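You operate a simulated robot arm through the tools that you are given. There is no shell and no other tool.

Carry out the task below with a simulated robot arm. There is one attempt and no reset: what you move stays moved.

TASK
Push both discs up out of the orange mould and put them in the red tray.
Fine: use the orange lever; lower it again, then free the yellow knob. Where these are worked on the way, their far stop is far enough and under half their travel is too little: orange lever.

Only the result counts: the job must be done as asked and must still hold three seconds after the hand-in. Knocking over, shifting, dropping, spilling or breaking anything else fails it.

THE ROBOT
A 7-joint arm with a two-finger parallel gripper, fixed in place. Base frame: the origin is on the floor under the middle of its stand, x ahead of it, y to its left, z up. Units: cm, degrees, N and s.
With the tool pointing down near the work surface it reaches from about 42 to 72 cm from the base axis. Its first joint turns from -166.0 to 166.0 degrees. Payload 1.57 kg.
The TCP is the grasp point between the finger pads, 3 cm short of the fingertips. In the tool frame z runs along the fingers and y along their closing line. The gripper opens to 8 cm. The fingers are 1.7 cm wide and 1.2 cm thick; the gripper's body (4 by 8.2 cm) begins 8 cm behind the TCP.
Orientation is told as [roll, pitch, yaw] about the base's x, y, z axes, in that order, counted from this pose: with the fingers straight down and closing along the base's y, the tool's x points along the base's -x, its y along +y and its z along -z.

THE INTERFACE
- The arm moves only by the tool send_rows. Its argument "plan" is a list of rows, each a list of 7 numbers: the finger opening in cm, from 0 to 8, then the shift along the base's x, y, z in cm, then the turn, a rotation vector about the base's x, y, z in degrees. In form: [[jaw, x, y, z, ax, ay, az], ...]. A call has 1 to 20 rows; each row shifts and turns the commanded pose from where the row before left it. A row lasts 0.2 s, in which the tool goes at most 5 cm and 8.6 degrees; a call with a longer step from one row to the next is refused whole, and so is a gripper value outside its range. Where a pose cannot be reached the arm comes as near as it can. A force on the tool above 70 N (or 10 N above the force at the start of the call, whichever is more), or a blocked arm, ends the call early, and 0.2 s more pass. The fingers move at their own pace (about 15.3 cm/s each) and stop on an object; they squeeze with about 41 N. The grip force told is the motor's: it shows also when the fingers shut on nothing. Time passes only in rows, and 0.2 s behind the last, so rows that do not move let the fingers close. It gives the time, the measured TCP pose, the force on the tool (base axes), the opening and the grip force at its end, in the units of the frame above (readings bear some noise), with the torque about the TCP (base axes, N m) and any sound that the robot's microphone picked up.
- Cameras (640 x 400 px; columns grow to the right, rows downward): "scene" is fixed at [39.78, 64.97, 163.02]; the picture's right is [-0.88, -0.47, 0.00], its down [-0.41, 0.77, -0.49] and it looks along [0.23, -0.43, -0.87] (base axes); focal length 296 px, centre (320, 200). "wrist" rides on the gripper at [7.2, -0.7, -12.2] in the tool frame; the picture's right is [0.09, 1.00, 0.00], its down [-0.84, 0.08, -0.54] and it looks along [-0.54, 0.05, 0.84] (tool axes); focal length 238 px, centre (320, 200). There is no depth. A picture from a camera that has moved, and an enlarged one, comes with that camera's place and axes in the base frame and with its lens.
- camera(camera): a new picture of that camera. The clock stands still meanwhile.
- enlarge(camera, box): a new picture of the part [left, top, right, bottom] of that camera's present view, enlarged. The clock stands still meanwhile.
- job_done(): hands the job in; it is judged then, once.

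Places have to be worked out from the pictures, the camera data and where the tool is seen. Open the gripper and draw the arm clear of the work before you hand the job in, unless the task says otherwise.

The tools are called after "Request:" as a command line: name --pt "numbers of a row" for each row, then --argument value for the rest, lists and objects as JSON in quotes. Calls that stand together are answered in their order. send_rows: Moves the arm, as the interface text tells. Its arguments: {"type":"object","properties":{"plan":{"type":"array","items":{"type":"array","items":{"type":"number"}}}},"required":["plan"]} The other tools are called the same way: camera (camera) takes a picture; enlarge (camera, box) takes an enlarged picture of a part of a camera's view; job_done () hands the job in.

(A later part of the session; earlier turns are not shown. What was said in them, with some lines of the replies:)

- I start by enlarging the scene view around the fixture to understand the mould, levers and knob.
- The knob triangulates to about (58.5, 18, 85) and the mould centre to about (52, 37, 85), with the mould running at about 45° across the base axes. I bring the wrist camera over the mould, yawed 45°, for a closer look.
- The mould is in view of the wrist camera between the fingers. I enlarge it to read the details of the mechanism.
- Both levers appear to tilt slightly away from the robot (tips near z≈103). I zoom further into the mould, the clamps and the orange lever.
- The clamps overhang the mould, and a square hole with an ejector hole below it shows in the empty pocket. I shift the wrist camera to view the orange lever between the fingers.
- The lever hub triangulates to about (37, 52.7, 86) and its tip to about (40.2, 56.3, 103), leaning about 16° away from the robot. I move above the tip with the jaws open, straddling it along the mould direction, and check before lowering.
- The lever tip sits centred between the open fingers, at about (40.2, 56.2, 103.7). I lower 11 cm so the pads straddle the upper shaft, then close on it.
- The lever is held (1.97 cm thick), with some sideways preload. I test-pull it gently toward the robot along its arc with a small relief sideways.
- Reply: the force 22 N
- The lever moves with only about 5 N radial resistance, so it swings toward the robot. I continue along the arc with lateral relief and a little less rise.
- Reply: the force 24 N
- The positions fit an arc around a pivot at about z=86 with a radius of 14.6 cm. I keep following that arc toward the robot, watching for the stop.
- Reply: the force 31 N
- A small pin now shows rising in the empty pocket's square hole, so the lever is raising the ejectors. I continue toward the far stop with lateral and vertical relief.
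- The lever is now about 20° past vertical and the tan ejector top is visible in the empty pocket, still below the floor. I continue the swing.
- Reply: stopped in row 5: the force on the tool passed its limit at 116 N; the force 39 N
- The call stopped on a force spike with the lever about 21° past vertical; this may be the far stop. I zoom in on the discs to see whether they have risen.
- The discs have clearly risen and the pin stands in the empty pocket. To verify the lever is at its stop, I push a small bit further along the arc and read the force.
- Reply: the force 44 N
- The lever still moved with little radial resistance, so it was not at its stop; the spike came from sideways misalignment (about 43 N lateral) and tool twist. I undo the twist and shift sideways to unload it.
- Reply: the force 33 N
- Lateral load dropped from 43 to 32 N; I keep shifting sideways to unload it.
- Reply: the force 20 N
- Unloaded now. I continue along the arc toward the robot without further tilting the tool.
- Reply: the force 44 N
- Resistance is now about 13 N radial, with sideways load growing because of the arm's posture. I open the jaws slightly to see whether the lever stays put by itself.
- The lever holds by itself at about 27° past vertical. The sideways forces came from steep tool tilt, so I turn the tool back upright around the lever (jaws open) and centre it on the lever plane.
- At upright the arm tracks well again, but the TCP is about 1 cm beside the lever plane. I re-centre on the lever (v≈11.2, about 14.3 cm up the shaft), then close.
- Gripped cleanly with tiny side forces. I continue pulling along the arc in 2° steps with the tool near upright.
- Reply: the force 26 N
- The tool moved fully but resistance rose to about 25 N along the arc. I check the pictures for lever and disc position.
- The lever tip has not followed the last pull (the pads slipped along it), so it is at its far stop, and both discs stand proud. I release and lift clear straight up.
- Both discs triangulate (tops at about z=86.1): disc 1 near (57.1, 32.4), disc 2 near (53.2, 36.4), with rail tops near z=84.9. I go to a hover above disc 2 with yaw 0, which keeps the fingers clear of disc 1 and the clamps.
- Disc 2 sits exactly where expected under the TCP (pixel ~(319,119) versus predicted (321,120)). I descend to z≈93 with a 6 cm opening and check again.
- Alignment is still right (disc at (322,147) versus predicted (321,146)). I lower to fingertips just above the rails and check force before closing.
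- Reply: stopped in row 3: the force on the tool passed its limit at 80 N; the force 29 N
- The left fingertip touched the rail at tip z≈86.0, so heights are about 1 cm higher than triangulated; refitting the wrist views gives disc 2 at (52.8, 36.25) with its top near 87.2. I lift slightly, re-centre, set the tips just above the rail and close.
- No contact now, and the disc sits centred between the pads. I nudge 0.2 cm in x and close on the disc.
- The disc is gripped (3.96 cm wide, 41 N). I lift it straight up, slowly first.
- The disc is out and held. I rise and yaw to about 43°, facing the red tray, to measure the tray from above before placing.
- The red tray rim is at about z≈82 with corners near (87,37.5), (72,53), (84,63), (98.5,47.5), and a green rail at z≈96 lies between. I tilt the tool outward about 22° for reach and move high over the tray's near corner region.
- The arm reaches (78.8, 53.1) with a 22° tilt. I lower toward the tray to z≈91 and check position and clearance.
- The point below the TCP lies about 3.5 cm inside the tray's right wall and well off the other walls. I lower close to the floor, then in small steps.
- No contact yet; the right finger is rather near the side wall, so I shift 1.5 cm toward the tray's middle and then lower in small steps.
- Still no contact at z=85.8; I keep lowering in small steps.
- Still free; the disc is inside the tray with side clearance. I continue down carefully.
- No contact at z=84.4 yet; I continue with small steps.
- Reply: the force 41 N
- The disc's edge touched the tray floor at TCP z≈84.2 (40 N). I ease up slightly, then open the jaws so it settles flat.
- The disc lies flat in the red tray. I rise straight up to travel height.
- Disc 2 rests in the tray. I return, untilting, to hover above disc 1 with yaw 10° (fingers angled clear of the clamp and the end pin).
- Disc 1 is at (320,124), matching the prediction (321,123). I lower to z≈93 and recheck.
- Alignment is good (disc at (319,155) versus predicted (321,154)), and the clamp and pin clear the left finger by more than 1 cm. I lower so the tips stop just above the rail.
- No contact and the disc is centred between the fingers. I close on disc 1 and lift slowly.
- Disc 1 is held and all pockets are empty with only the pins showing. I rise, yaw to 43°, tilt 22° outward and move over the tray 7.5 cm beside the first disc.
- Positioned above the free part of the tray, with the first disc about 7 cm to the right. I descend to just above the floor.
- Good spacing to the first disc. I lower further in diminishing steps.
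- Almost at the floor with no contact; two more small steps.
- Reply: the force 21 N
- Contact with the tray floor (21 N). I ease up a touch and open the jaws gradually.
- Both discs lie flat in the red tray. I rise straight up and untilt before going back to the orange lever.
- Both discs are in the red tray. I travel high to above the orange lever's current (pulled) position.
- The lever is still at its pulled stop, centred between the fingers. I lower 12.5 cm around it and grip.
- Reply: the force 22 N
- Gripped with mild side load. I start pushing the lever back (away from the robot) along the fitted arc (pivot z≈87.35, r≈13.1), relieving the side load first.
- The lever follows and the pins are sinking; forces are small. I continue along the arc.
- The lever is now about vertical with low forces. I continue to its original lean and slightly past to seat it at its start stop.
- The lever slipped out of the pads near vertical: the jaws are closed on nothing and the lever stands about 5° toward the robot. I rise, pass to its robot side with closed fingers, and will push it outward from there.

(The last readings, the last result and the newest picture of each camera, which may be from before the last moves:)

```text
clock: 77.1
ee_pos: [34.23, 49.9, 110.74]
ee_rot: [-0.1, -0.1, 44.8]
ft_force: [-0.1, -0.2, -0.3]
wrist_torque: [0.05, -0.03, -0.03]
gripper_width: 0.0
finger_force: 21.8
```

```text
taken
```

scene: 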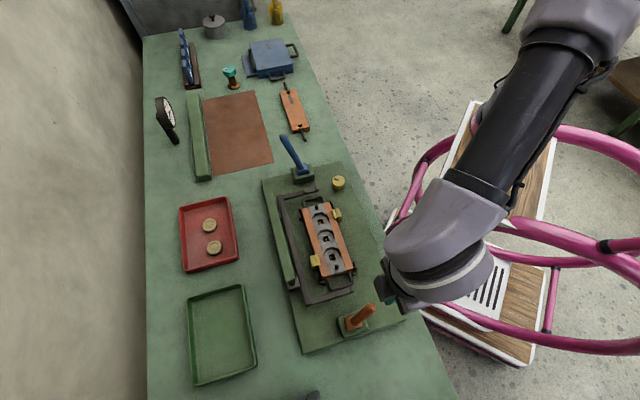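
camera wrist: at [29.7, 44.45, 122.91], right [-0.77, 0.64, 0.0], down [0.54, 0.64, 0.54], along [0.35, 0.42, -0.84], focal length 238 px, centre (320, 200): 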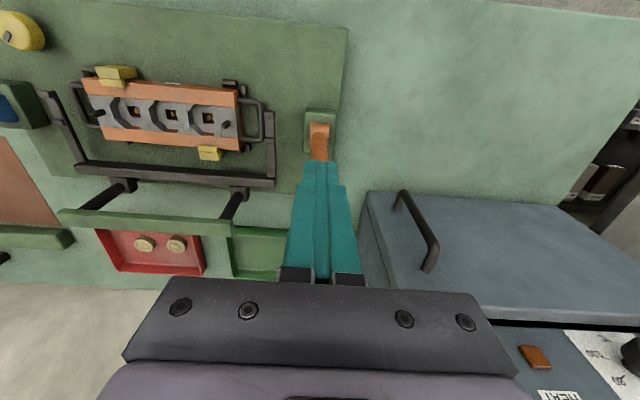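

The lever stands just outward of the closed fingers (tip at u≈62.2 versus fingers at u≈59.5). I lower beside it and begin pushing outward.

Request:
send_rows --pt "0 -0.08 0.08 -2.8 0 0 0" --pt "0 0 0 -2.8 0 0 0" --pt "0 0 0 -2.8 0 0 0" --pt "0 0 0 -2.8 0 0 0" --pt "0 0 0 -0.5 0 0 0" --pt "0 0.35 0.35 0 0 0 0" --pt "0 0.35 0.35 0 0 0 0" --pt "0 0.35 0.35 0 0 0 0" --pt "0 0.35 0.35 0 0 0 0" --pt "0 0 0 0 0 0 0"

Request:
camera --camera "wrist"

```text
clock: 79.3
ee_pos: [35.54, 51.47, 99.07]
ee_rot: [0.0, 0.0, 44.8]
ft_force: [-0.1, -0.5, -0.5]
wrist_torque: [0.0, 0.01, 0.03]
gripper_width: 0.0
finger_force: 21.0
```

```text
taken
camera wrist: at [30.94, 46.07, 111.2], right [-0.77, 0.64, 0.0], down [0.54, 0.64, 0.54], along [0.35, 0.42, -0.84], focal length 238 px, centre (320, 200)
```

wrist: 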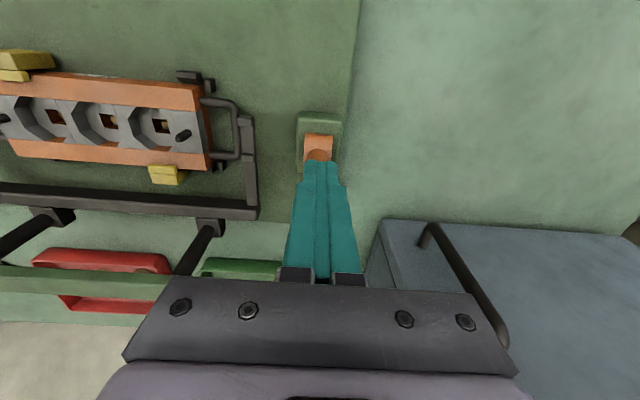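

No notable force yet. I continue pushing outward.

Request:
send_rows --pt "0 0.35 0.35 0 0 0 0" --pt "0 0.35 0.35 0 0 0 0" --pt "0 0.35 0.35 0 0 0 0" --pt "0 0.35 0.35 0 0 0 0" --pt "0 0 0 0 0 0 0"

Request:
enlarge --camera "scene" --box '[300, 195, 420, 345]'

Request:
camera --camera "wrist"

```text
clock: 80.5
ee_pos: [37.12, 52.89, 99.09]
ee_rot: [0.1, 0.0, 44.8]
ft_force: [0.4, 1.1, -0.8]
wrist_torque: [0.02, -0.03, 0.01]
gripper_width: 0.0
finger_force: 21.0
```

```text
2.67 times, centred on (360, 270) of scene
camera zoom: at [39.78, 64.97, 163.02], right [-0.88, -0.47, 0.0], down [-0.41, 0.77, -0.49], along [0.23, -0.43, -0.87], focal length 789 px, centre (213, 13)
```

zoom: 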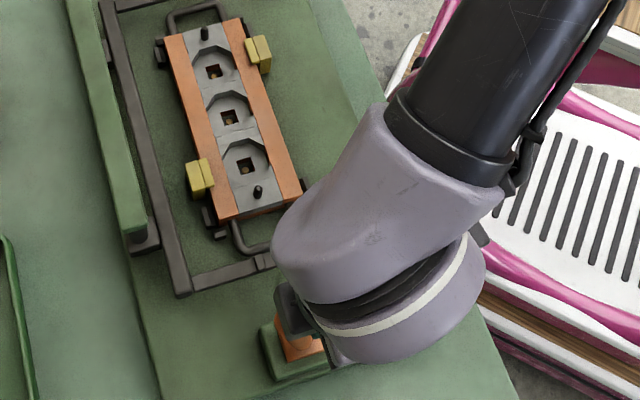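

```text
taken
camera wrist: at [32.41, 47.45, 111.22], right [-0.77, 0.64, 0.0], down [0.54, 0.64, 0.54], along [0.35, 0.42, -0.84], focal length 238 px, centre (320, 200)
```

wrist: 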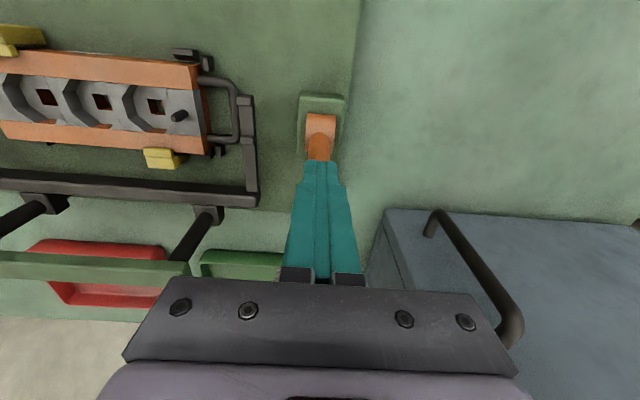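

The pins have sunk out of view in the square holes; the lever is being pushed out. I continue until the stop is felt.

Request:
send_rows --pt "0 0.3 0.3 0 0 0 0" --pt "0 0.3 0.3 0 0 0 0" --pt "0 0.2 0.2 0 0 0 0" --pt "0 0 0 0 0 0 0"

```text
clock: 81.5
ee_pos: [37.82, 53.62, 99.12]
ee_rot: [0.1, 0.0, 44.9]
ft_force: [-8.4, -10.9, 0.5]
wrist_torque: [-0.32, 0.32, -0.02]
gripper_width: 0.0
finger_force: 21.7
```

Resistance of about 14 N appears right where the original stop was expected. One more small push to confirm it is the stop.

Request:
send_rows --pt "0 0.15 0.15 0 0 0 0" --pt "0 0.15 0.15 0 0 0 0" --pt "0 0 0 0 0 0 0"

```text
clock: 82.3
ee_pos: [37.71, 53.71, 99.13]
ee_rot: [-0.1, 0.3, 44.7]
ft_force: [-27.9, -37.6, 9.1]
wrist_torque: [-0.88, 0.98, -0.19]
gripper_width: 0.03
finger_force: 21.6
```

The tool no longer moves and the force rises to about 46 N: the lever is at its start stop. I back off toward the robot, rise, and look.

Request:
send_rows --pt "0 -0.4 -0.4 0 0 0 0" --pt "0 -1.0 -1.0 0 0 0 0" --pt "0 -1.4 -1.4 0 0 0 0" --pt "0 -1.4 -1.4 0.5 0 0 0" --pt "0 -0.5 -0.5 2.5 0 0 0" --pt "0 0 0 2.8 0 0 0" --pt "0 0 0 2.8 0 0 0" --pt "0 0 0 2.8 0 0 0" --pt "0 0 0 0 0 0 0"

Request:
camera --camera "wrist"

Request:
enlarge --camera "scene" --box '[300, 195, 420, 345]'

```text
clock: 84.3
ee_pos: [33.36, 49.25, 110.43]
ee_rot: [-0.2, -0.1, 44.8]
ft_force: [0.2, 0.1, -0.2]
wrist_torque: [0.01, 0.0, 0.0]
gripper_width: 0.0
finger_force: 21.0
```

```text
taken
camera wrist: at [28.8, 43.8, 122.64], right [-0.77, 0.64, 0.0], down [0.54, 0.64, 0.54], along [0.35, 0.42, -0.84], focal length 238 px, centre (320, 200)
```

wrist: 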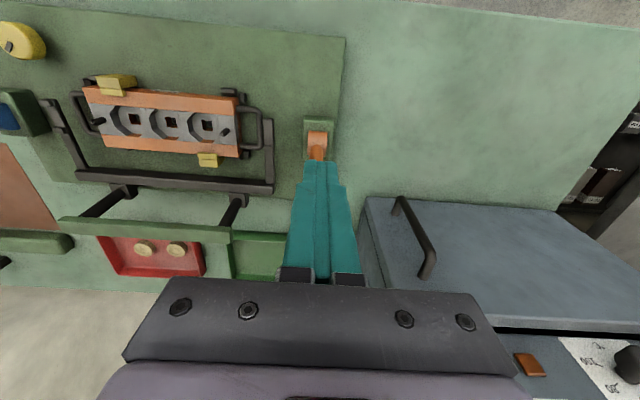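

```text
2.67 times, centred on (360, 270) of scene
camera zoom: at [39.78, 64.97, 163.02], right [-0.88, -0.47, 0.0], down [-0.41, 0.77, -0.49], along [0.23, -0.43, -0.87], focal length 789 px, centre (213, 13)
```

zoom: 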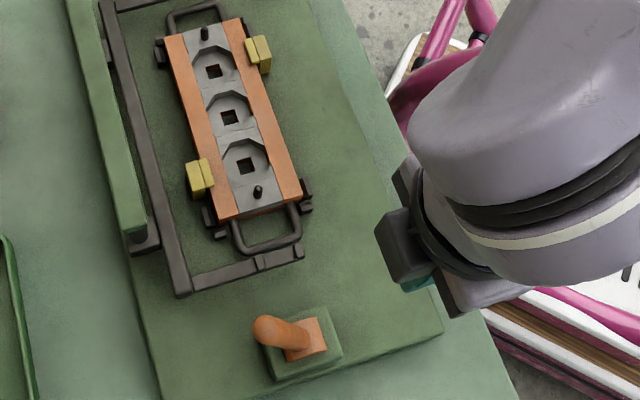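

The lever is back exactly at its original image position and the pins are fully down. Next the yellow knob: I travel at height to above it for a close look, with the jaws opening on the way.

Request:
send_rows --pt "2 0.8 -1.0 0.5 0 0 0" --pt "4 1.8 -2.25 0 0 0 0" --pt "7 1.8 -2.25 0 0 0 0" --pt "7 1.8 -2.25 0 0 0 0" --pt "7 1.8 -2.25 0 0 0 -6.6" --pt "7 1.8 -2.25 0 0 0 -6.6" --pt "7 1.8 -2.25 0 0 0 -6.6" --pt "7 1.8 -2.25 0 0 0 0" --pt "7 1.8 -2.25 0 0 0 0" --pt "7 1.8 -2.25 0 0 0 0" --pt "7 1.8 -2.25 0 0 0 0" --pt "7 1.8 -2.25 -1 0 0 0" --pt "7 1.8 -2.25 -1 0 0 0" --pt "7 1.8 -2.25 -1 0 0 0" --pt "7 0.64 -0.8 -1 0 0 0" --pt "7 0 0 0 0 0 0"

Request:
camera --camera "wrist"

Request:
camera --camera "scene"

```text
clock: 87.7
ee_pos: [58.27, 18.36, 107.14]
ee_rot: [0.0, -0.2, 25.0]
ft_force: [-1.0, 0.0, 0.8]
wrist_torque: [0.01, 0.03, 0.0]
gripper_width: 6.99
finger_force: 0.1
```

```text
taken
camera wrist: at [52.01, 14.71, 119.18], right [-0.51, 0.86, 0.0], down [0.72, 0.42, 0.54], along [0.47, 0.27, -0.84], focal length 238 px, centre (320, 200)
```

wrist: 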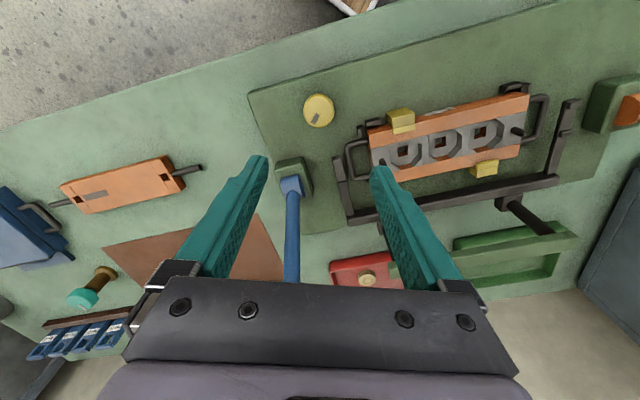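

```text
taken
```

scene: 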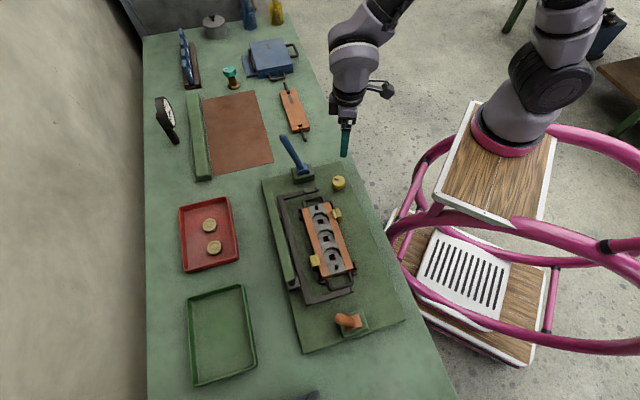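

The knob is right below the TCP (pixel (319,110) versus predicted (321,111)). I zoom in on the knob, its mark and the nearby clamps.

Request:
enlarge --camera "wrist" --box '[270, 80, 370, 145]'

Request:
enlarge --camera "wrist" --box '[340, 80, 560, 220]'

Request:
enlarge --camera "scene" --box '[280, 150, 360, 220]'

```text
6.15 times, centred on (320, 112) of wrist
camera zoom: at [52.01, 14.71, 119.18], right [-0.51, 0.86, 0.0], down [0.72, 0.42, 0.54], along [0.47, 0.27, -0.84], focal length 1467 px, centre (320, 738)
```

zoom: 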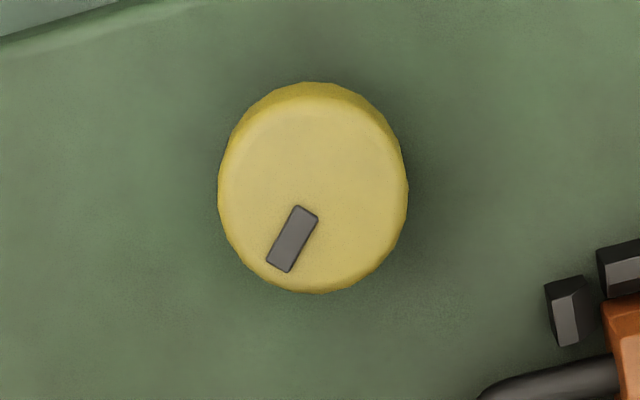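

```text
2.86 times, centred on (450, 150) of wrist
camera zoom: at [52.01, 14.71, 119.18], right [-0.51, 0.86, 0.0], down [0.72, 0.42, 0.54], along [0.47, 0.27, -0.84], focal length 681 px, centre (-51, 343)
```

zoom: 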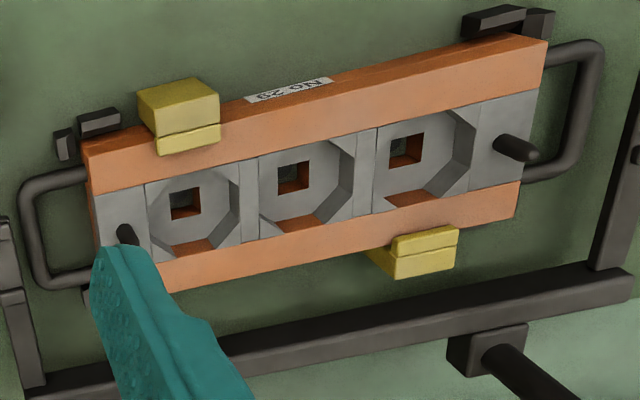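

```text
5.71 times, centred on (320, 185) of scene
camera zoom: at [39.78, 64.97, 163.02], right [-0.88, -0.47, 0.0], down [-0.41, 0.77, -0.49], along [0.23, -0.43, -0.87], focal length 1691 px, centre (320, 286)
```

zoom: 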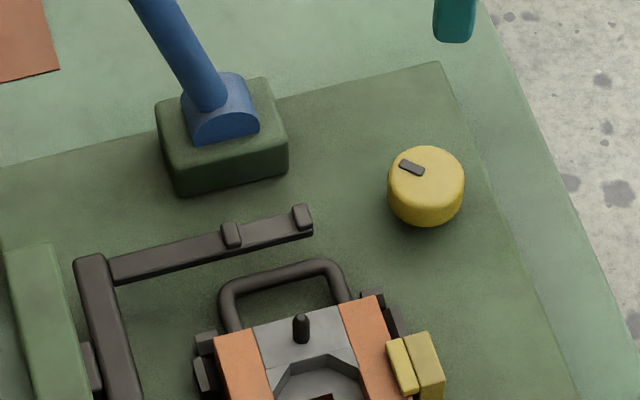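

The knob is about 4.1 cm across with its pointer toward about +x, and both clamps still overhang the mould. I lower to z≈93 with 6 cm opening and refine its height.

Request:
send_rows --pt "6 0 0 -2.8 0 0 0" --pt "6 0 0 -2.8 0 0 0" --pt "6 0 0 -2.8 0 0 0" --pt "6 0 0 -2.8 0 0 0" --pt "6 0 0 -2.8 0 0 0" --pt "6 0 0 0 0 0 0"

Request:
camera --camera "wrist"

```text
clock: 89.1
ee_pos: [58.28, 18.18, 93.03]
ee_rot: [0.0, 0.0, 24.9]
ft_force: [0.3, -0.2, 0.0]
wrist_torque: [0.03, 0.0, 0.0]
gripper_width: 6.01
finger_force: 0.1
```

```text
taken
camera wrist: at [51.98, 14.65, 105.15], right [-0.5, 0.86, 0.0], down [0.72, 0.42, 0.54], along [0.47, 0.27, -0.84], focal length 238 px, centre (320, 200)
```

wrist: 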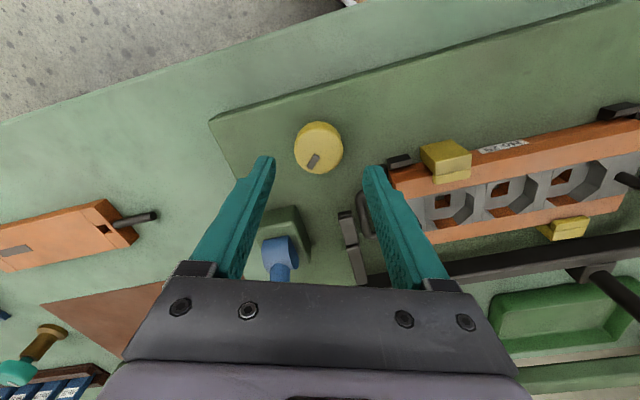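

The fit puts the knob top at z≈85.7, centred under the TCP. I lower until the tips are around its side, checking the force.

Request:
send_rows --pt "6 0 0 -2.5 0 0 0" --pt "6 0 0 -1.9 0 0 0" --pt "6 0 0 -0.5 0 0 0" --pt "6 0 0 -0.3 0 0 0" --pt "6 0 0 0 0 0 0"

Request:
camera --camera "wrist"

Request:
enlarge --camera "scene" --box '[290, 140, 390, 220]'

```text
clock: 90.3
ee_pos: [58.42, 18.42, 87.83]
ee_rot: [0.0, -0.1, 24.9]
ft_force: [0.1, -0.3, 0.1]
wrist_torque: [-0.01, 0.0, 0.0]
gripper_width: 6.01
finger_force: 0.1
```

```text
taken
camera wrist: at [52.01, 14.74, 99.89], right [-0.5, 0.86, 0.0], down [0.72, 0.42, 0.54], along [0.47, 0.27, -0.84], focal length 238 px, centre (320, 200)
```

wrist: 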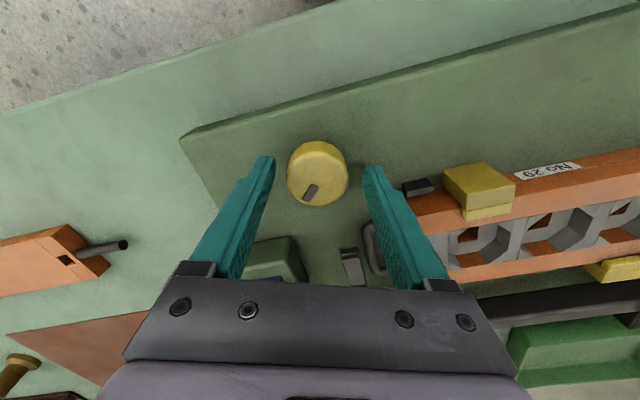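

```text
5.00 times, centred on (340, 180) of scene
camera zoom: at [39.78, 64.97, 163.02], right [-0.88, -0.47, 0.0], down [-0.41, 0.77, -0.49], along [0.23, -0.43, -0.87], focal length 1480 px, centre (220, 300)
```

zoom: 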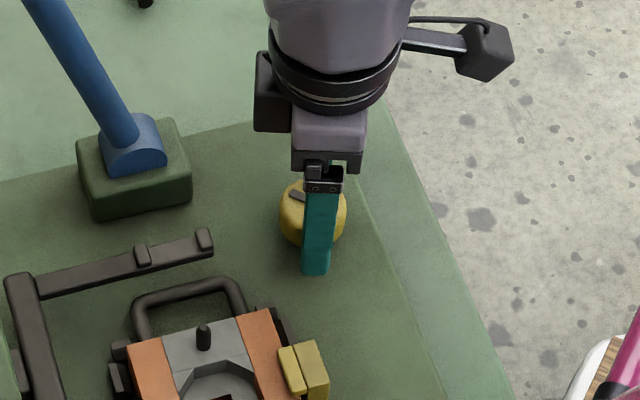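

No contact yet. I lower another 0.5 cm for more engagement and check.

Request:
send_rows --pt "6 -0.15 -0.1 -0.25 0 0 0" --pt "6 0 0 -0.25 0 0 0" --pt "6 0 0 0 0 0 0"

```text
clock: 91.1
ee_pos: [58.07, 18.23, 87.25]
ee_rot: [0.0, -0.1, 24.9]
ft_force: [-0.4, 0.3, 0.3]
wrist_torque: [-0.01, 0.04, -0.02]
gripper_width: 6.0
finger_force: 0.0
```

Still free at tip z≈84.25. I close on the knob.

Request:
send_rows --pt "5 0 0 0 0 0 0" --pt "4.3 0 0 0 0 0 0" --pt "3 0 0 0 0 0 0" --pt "3 0 0 0 0 0 0" --pt "3 0 0 0 0 0 0"

Request:
camera --camera "wrist"

```text
clock: 92.3
ee_pos: [58.11, 18.17, 87.33]
ee_rot: [0.0, 0.0, 24.9]
ft_force: [6.9, -14.0, 2.2]
wrist_torque: [-0.43, -0.09, -0.03]
gripper_width: 4.14
finger_force: 44.9
```

```text
taken
camera wrist: at [51.88, 14.51, 99.41], right [-0.5, 0.86, 0.0], down [0.73, 0.42, 0.54], along [0.47, 0.27, -0.84], focal length 238 px, centre (320, 200)
```

wrist: 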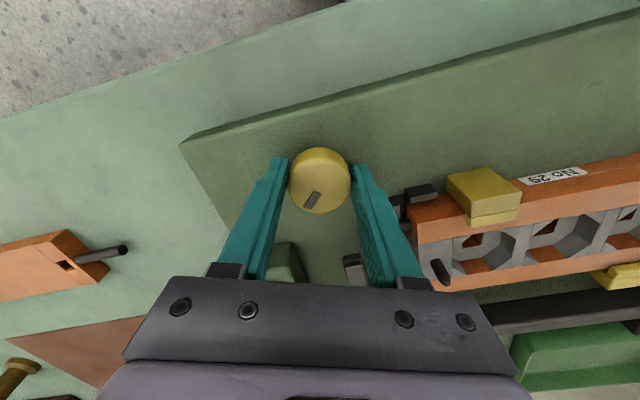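

The knob is gripped (4.14 cm). I relieve the small side load and test-turn a few degrees counter-clockwise, reading the torque.

Request:
send_rows --pt "3 0.07 -0.14 0 0 0 0" --pt "3 0 0 0 0 0 4" --pt "3 0 0 0 0 0 4" --pt "3 0 0 0 0 0 0"

```text
clock: 93.3
ee_pos: [58.19, 18.08, 87.35]
ee_rot: [0.0, 0.0, 33.1]
ft_force: [3.5, -11.4, -8.1]
wrist_torque: [0.2, -0.87, -0.02]
gripper_width: 4.11
finger_force: 44.7
```

Hardly any resistance. I check whether the pointer turned with the fingers and whether the clamps moved.

Request:
enlarge --camera "wrist" --box '[260, 120, 380, 230]'

Request:
camera --camera "wrist"

Request:
enlarge --camera "scene" --box '[280, 160, 380, 290]'

```text
3.64 times, centred on (320, 175) of wrist
camera zoom: at [52.49, 13.6, 99.42], right [-0.62, 0.78, 0.0], down [0.66, 0.52, 0.54], along [0.43, 0.34, -0.84], focal length 867 px, centre (320, 291)
```

zoom: 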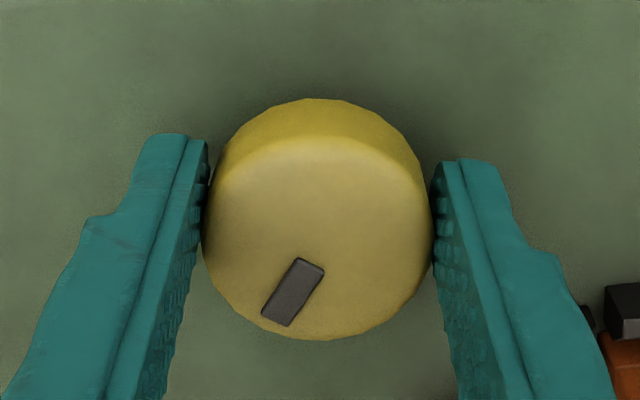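

```text
taken
camera wrist: at [52.49, 13.6, 99.42], right [-0.62, 0.78, 0.0], down [0.66, 0.52, 0.54], along [0.43, 0.34, -0.84], focal length 238 px, centre (320, 200)
```

wrist: 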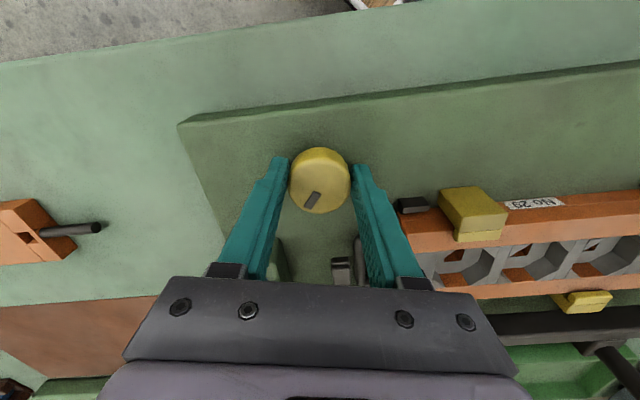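

```text
3.08 times, centred on (330, 225) of scene
camera zoom: at [39.78, 64.97, 163.02], right [-0.88, -0.47, 0.0], down [-0.41, 0.77, -0.49], along [0.23, -0.43, -0.87], focal length 910 px, centre (289, 123)
```

zoom: 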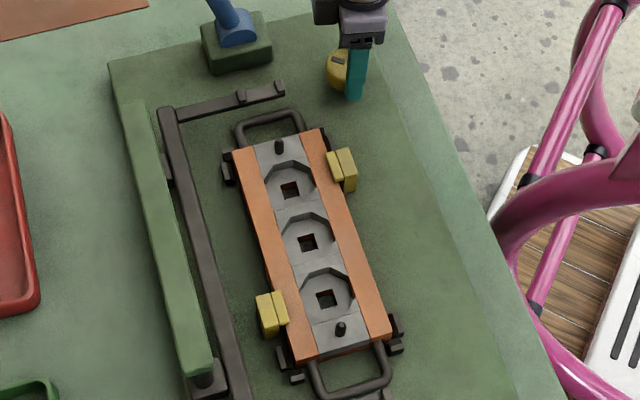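

The pointer turned with the fingers. I continue counter-clockwise about 30° and watch torque and clamps.

Request:
send_rows --pt "3 0.03 -0.06 0.05 0 0 6" --pt "3 0 0 0 0 0 6" --pt "3 0 0 0 0 0 6" --pt "3 0 0 0 0 0 6" --pt "3 0 0 0 0 0 6" --pt "3 0 0 0 0 0 0"

Request:
camera --camera "wrist"

Request:
enlarge --camera "scene" --box '[280, 160, 380, 290]'

```text
clock: 94.7
ee_pos: [58.3, 17.9, 87.32]
ee_rot: [0.0, 0.0, 63.0]
ft_force: [19.5, -21.1, -27.8]
wrist_torque: [-0.63, -0.2, -0.13]
gripper_width: 4.12
finger_force: 44.8
```

```text
taken
camera wrist: at [55.66, 11.22, 99.43], right [-0.93, 0.37, 0.0], down [0.31, 0.78, 0.54], along [0.2, 0.5, -0.84], focal length 238 px, centre (320, 200)
```

wrist: 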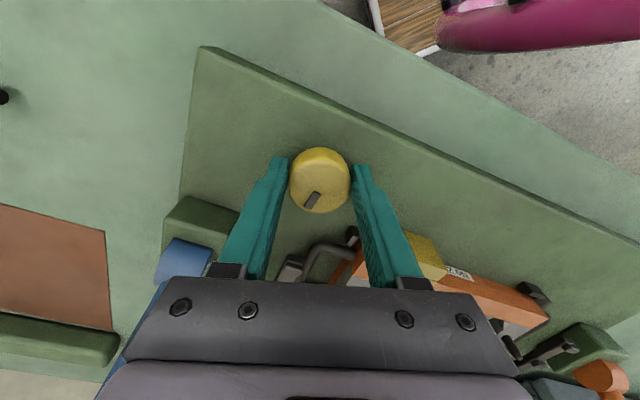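

```text
3.08 times, centred on (330, 225) of scene
camera zoom: at [39.78, 64.97, 163.02], right [-0.88, -0.47, 0.0], down [-0.41, 0.77, -0.49], along [0.23, -0.43, -0.87], focal length 910 px, centre (289, 123)
```

zoom: 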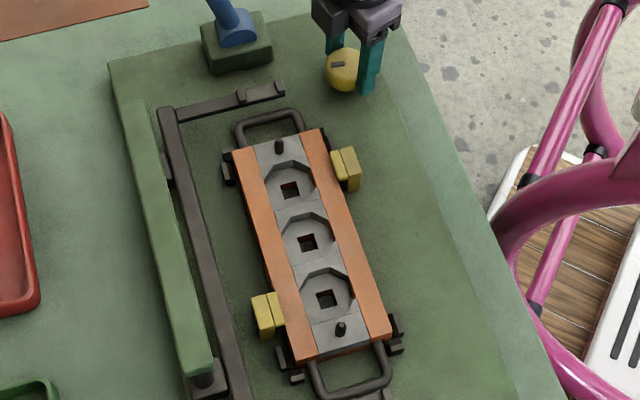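

The clamps are drawing outward (near clamp moved right, far clamp left), so counter-clockwise frees them. I relieve the side loads and continue turning the same way.

Request:
send_rows --pt "3 0.12 -0.14 -0.2 0 0 5" --pt "3 0 0 0 0 0 6" --pt "3 0 0 0 0 0 6" --pt "3 0 0 0 0 0 6" --pt "3 0 0 0 0 0 0"

Request:
enlarge --camera "scene" --box '[280, 160, 380, 290]'

Request:
camera --camera "wrist"

```text
clock: 95.9
ee_pos: [58.62, 17.79, 87.24]
ee_rot: [-0.2, -0.2, 86.2]
ft_force: [27.3, -17.4, 29.0]
wrist_torque: [-0.18, -0.26, -0.11]
gripper_width: 4.16
finger_force: 44.6
```

```text
3.08 times, centred on (330, 225) of scene
camera zoom: at [39.78, 64.97, 163.02], right [-0.88, -0.47, 0.0], down [-0.41, 0.77, -0.49], along [0.23, -0.43, -0.87], focal length 910 px, centre (289, 123)
```

zoom: 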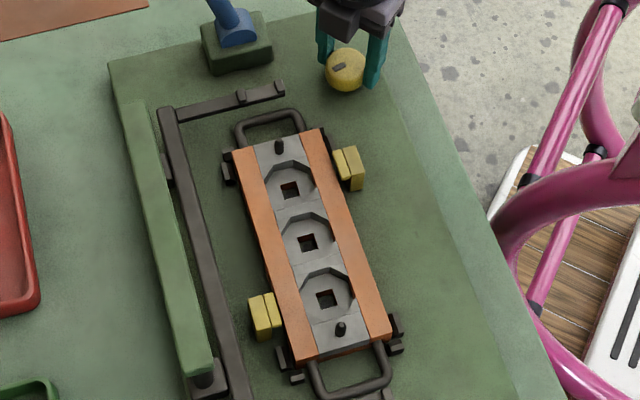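

```text
taken
camera wrist: at [58.62, 10.64, 99.36], right [-1.0, -0.02, 0.0], down [-0.02, 0.84, 0.55], along [-0.01, 0.55, -0.84], focal length 238 px, centre (320, 200)
```

wrist: 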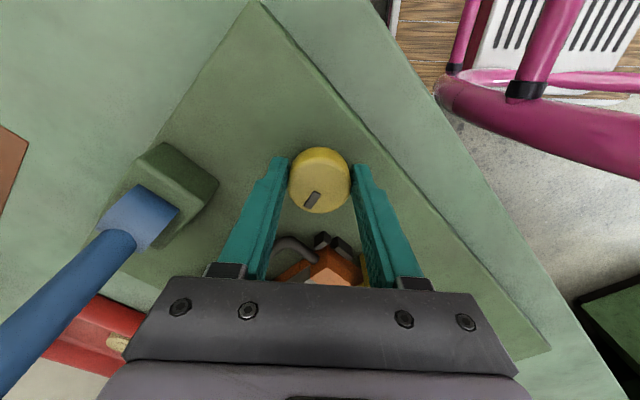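

The clamps keep retracting with low torque. I relieve loads and continue another 24°.

Request:
send_rows --pt "3 0.15 -0.1 0.2 0 0 5" --pt "3 0 0 0 0 0 6" --pt "3 0 0 0 0 0 6" --pt "3 0 0 0 0 0 6" --pt "3 0 0 0 0 0 0"

Request:
enlarge --camera "scene" --box '[280, 160, 380, 290]'

Request:
camera --camera "wrist"

```text
clock: 97.1
ee_pos: [58.67, 17.78, 87.27]
ee_rot: [-0.1, -0.1, 109.1]
ft_force: [36.8, 4.7, -19.4]
wrist_torque: [-0.1, -0.65, -0.12]
gripper_width: 4.11
finger_force: 44.8
```

```text
3.08 times, centred on (330, 225) of scene
camera zoom: at [39.78, 64.97, 163.02], right [-0.88, -0.47, 0.0], down [-0.41, 0.77, -0.49], along [0.23, -0.43, -0.87], focal length 910 px, centre (289, 123)
```

zoom: 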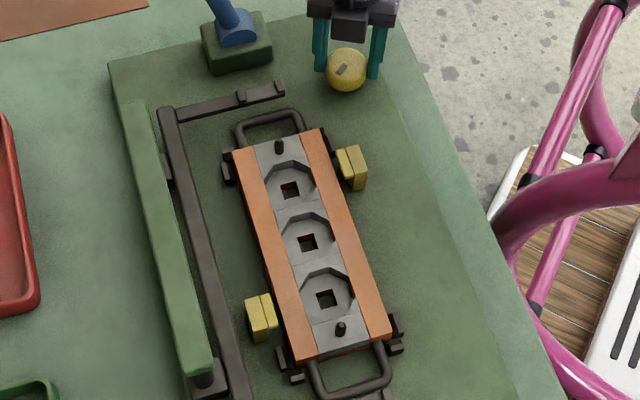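

```text
taken
camera wrist: at [61.65, 11.33, 99.37], right [-0.91, -0.41, 0.0], down [-0.35, 0.76, 0.54], along [-0.22, 0.5, -0.84], focal length 238 px, centre (320, 200)
```

wrist: 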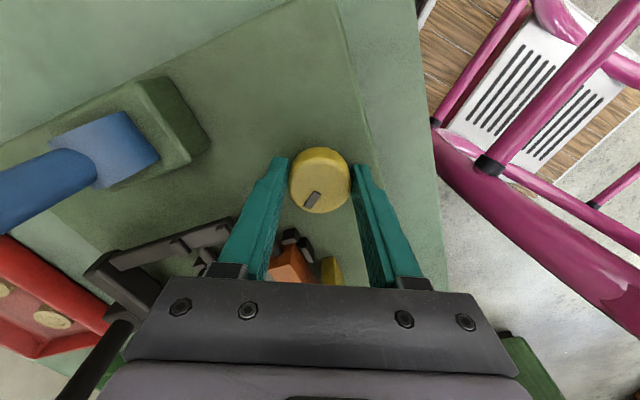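

Total turn is about 84°, and the clamps have nearly cleared the mould edge. I continue, watching for the stop.

Request:
send_rows --pt "3 0.2 0.03 -0.15 0 0 4" --pt "3 0 0 0 0 0 5" --pt "3 0 0 0 0 0 5" --pt "3 0 0 0 0 0 0"

Request:
enlarge --camera "scene" --box '[280, 160, 380, 290]'

Request:
enlarge --camera "wrist" --box '[260, 120, 380, 230]'

```text
clock: 98.1
ee_pos: [58.89, 17.88, 87.2]
ee_rot: [-0.1, 0.0, 123.0]
ft_force: [28.1, 4.0, 10.1]
wrist_torque: [0.21, -0.29, -1.14]
gripper_width: 4.17
finger_force: 44.7
```

```text
3.08 times, centred on (330, 225) of scene
camera zoom: at [39.78, 64.97, 163.02], right [-0.88, -0.47, 0.0], down [-0.41, 0.77, -0.49], along [0.23, -0.43, -0.87], focal length 910 px, centre (289, 123)
```

zoom: 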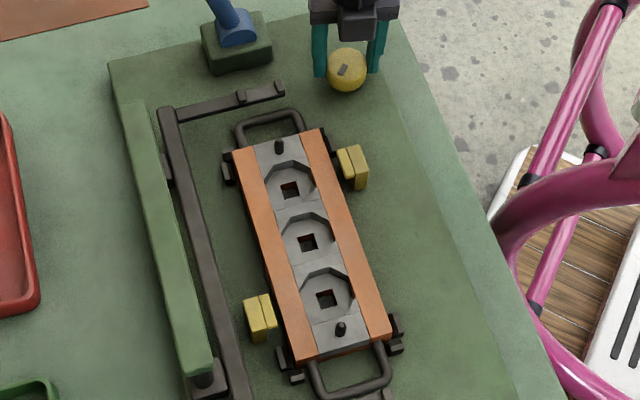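

```text
3.64 times, centred on (320, 175) of wrist
camera zoom: at [63.27, 12.2, 99.34], right [-0.79, -0.62, 0.0], down [-0.52, 0.66, 0.54], along [-0.34, 0.43, -0.84], focal length 867 px, centre (320, 291)
```

zoom: 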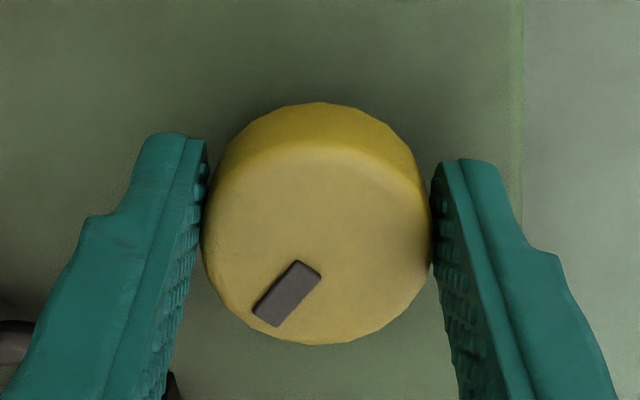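

Torque jumped to 1.1 N·m and the pointer slipped slightly in the fingers: the knob is at its far stop after about 90°, with the clamps drawn off the mould. I open, rise clear and check.

Request:
send_rows --pt "3 0 0 0 0 0 -2" --pt "5 0 0 0 0 0 0" --pt "6 0 0 0 0 0 0" --pt "6 0 0 0 0 0 0" --pt "6 0 0 1.0 0 0 0" --pt "6 0 0 2.0 0 0 0" --pt "6 0 0 2.8 0 0 0" --pt "6 0 0 2.8 0 0 0" --pt "6 0 0 2.8 0 0 0" --pt "6 0 0 2.8 0 0 0" --pt "6 0 0 2.8 0 0 0" --pt "6 0 0 2.8 0 0 0" --pt "6 0 0 0 0 0 0"

Request:
camera --camera "wrist"

Request:
enlarge --camera "scene" --box '[280, 160, 380, 290]'

Request:
camera --camera "scene"

```text
clock: 100.9
ee_pos: [58.57, 17.82, 106.98]
ee_rot: [0.1, -0.1, 121.0]
ft_force: [0.7, -0.1, -0.2]
wrist_torque: [-0.03, 0.01, 0.0]
gripper_width: 6.02
finger_force: 0.0
```

```text
taken
camera wrist: at [62.92, 12.08, 119.13], right [-0.81, -0.59, 0.0], down [-0.5, 0.68, 0.54], along [-0.32, 0.44, -0.84], focal length 238 px, centre (320, 200)
```

wrist: 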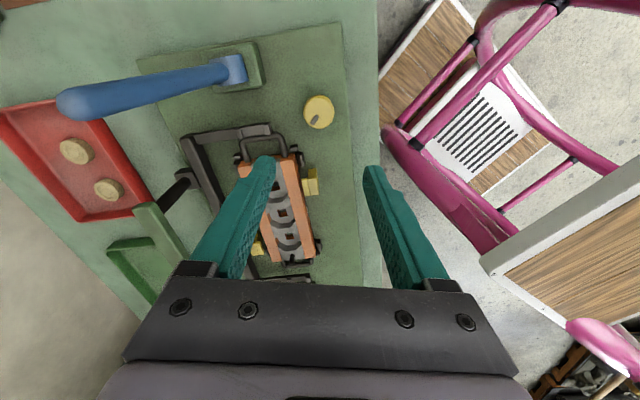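

```text
3.08 times, centred on (330, 225) of scene
camera zoom: at [39.78, 64.97, 163.02], right [-0.88, -0.47, 0.0], down [-0.41, 0.77, -0.49], along [0.23, -0.43, -0.87], focal length 910 px, centre (289, 123)
```

zoom: 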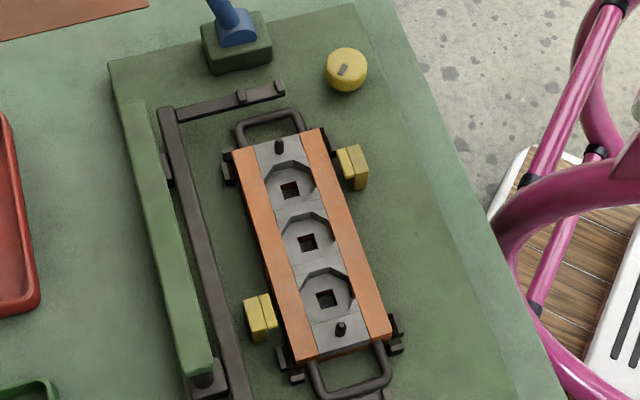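

```text
taken
```

scene: 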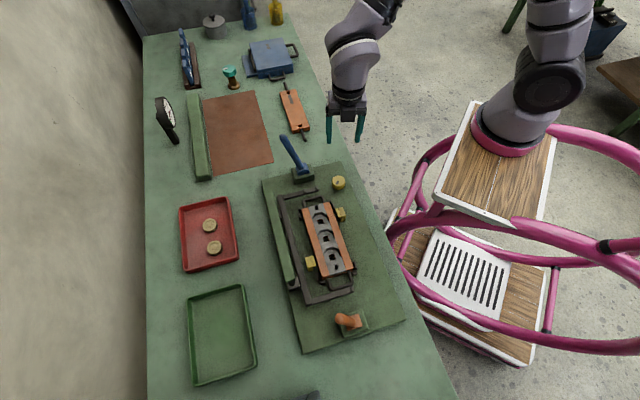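

Both discs are in the red tray, the lever is back, and the clamps are off the mould. I zoom in to verify the clamp gaps, the lever and the tray.

Request:
enlarge --camera "scene" --box '[300, 190, 360, 280]'

Request:
enlarge --camera "scene" --box '[320, 290, 410, 360]'

Request:
enlarge --camera "scene" --box '[165, 185, 255, 285]'

Request:
enlarge --camera "wrist" --box '[230, 80, 350, 280]'

```text
4.44 times, centred on (330, 235) of scene
camera zoom: at [39.78, 64.97, 163.02], right [-0.88, -0.47, 0.0], down [-0.41, 0.77, -0.49], along [0.23, -0.43, -0.87], focal length 1315 px, centre (276, 44)
```

zoom: 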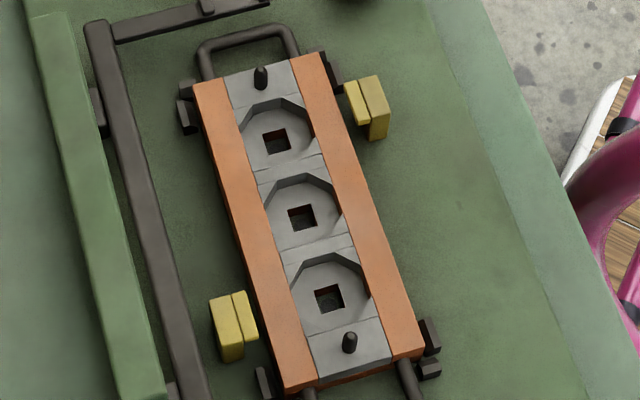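

```text
5.71 times, centred on (365, 325) of scene
camera zoom: at [39.78, 64.97, 163.02], right [-0.88, -0.47, 0.0], down [-0.41, 0.77, -0.49], along [0.23, -0.43, -0.87], focal length 1691 px, centre (63, -514)
```

zoom: 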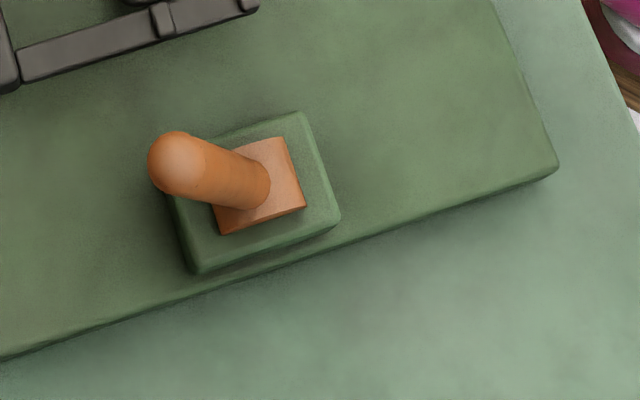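

```text
4.00 times, centred on (210, 235) of scene
camera zoom: at [39.78, 64.97, 163.02], right [-0.88, -0.47, 0.0], down [-0.41, 0.77, -0.49], along [0.23, -0.43, -0.87], focal length 1184 px, centre (760, 60)
```

zoom: 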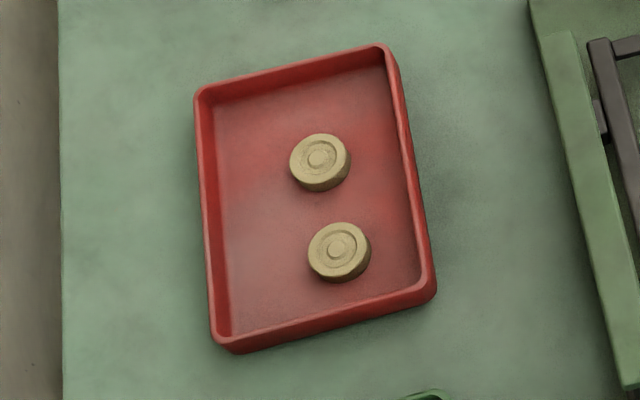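

```text
2.00 times, centred on (290, 180) of wrist
camera zoom: at [62.92, 12.08, 119.13], right [-0.81, -0.59, 0.0], down [-0.5, 0.68, 0.54], along [-0.32, 0.44, -0.84], focal length 477 px, centre (380, 240)
```

zoom: 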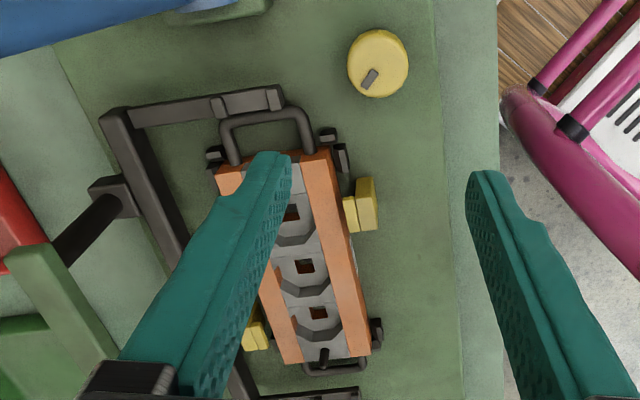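

Everything checks: pins down, lever at its original stop, clamps clear of the mould, both discs flat in the red tray. I draw the arm up and away with the jaws open, unwinding the yaw.

Request:
send_rows --pt "7 0 0 2.5 0 0 -7" --pt "8 -0.5 0 2.5 0 0 -8" --pt "8 -0.7 0 2.5 0 0 -8" --pt "8 -0.7 0 2.5 0 0 -8" --pt "8 -0.7 0 2.5 0 0 -8" --pt "8 -0.7 0 1 0 0 -8" --pt "8 -0.7 0 0 0 0 -8" --pt "8 -0.7 0 0 0 0 -8" --pt "8 -0.7 0 0 0 0 -8" --pt "8 -0.7 0 0 0 0 -8" --pt "8 -0.5 0 0 0 0 -8" --pt "8 0 0 0 0 0 0"

Request:
camera --camera "scene"

```text
clock: 103.5
ee_pos: [52.04, 17.77, 120.46]
ee_rot: [0.0, 0.0, 33.9]
ft_force: [-0.4, 0.5, -0.1]
wrist_torque: [0.0, 0.0, 0.0]
gripper_width: 7.97
finger_force: 0.1
```

```text
taken
```

scene: 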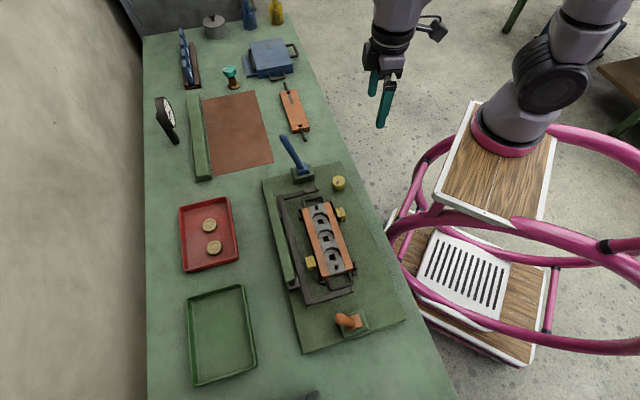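

The arm is clear with the gripper open. The final picture shows both discs in the red tray, the orange lever lowered, the yellow knob turned free, and everything else in place, so I hand the job in.

Request:
job_done

```text
The job is handed in.
```

Both discs are out of the orange mould and lying flat in the red tray, and the job is handed in; the judging result hasn't come back.

- **Orange lever:** I pulled it to its far stop, which pushed both discs up. After placing the discs I pushed it back until it hit its start stop, and the ejector pins are fully down.
- **Slip on the way back:** the lever came out of the gripper near vertical. I finished pushing it with closed fingers; nothing else moved.
- **Yellow knob:** I turned it counter-clockwise about 90° to its stop. Both yellow clamps have drawn clear of the mould.
- **Touch on the mould:** while I lined up on the first disc, one fingertip pressed on the mould rail and the arm stopped on its force limit at 80 N. The mould did not move.

In the last picture everything else on the bench is where it started, the arm is drawn clear, and the gripper is open.
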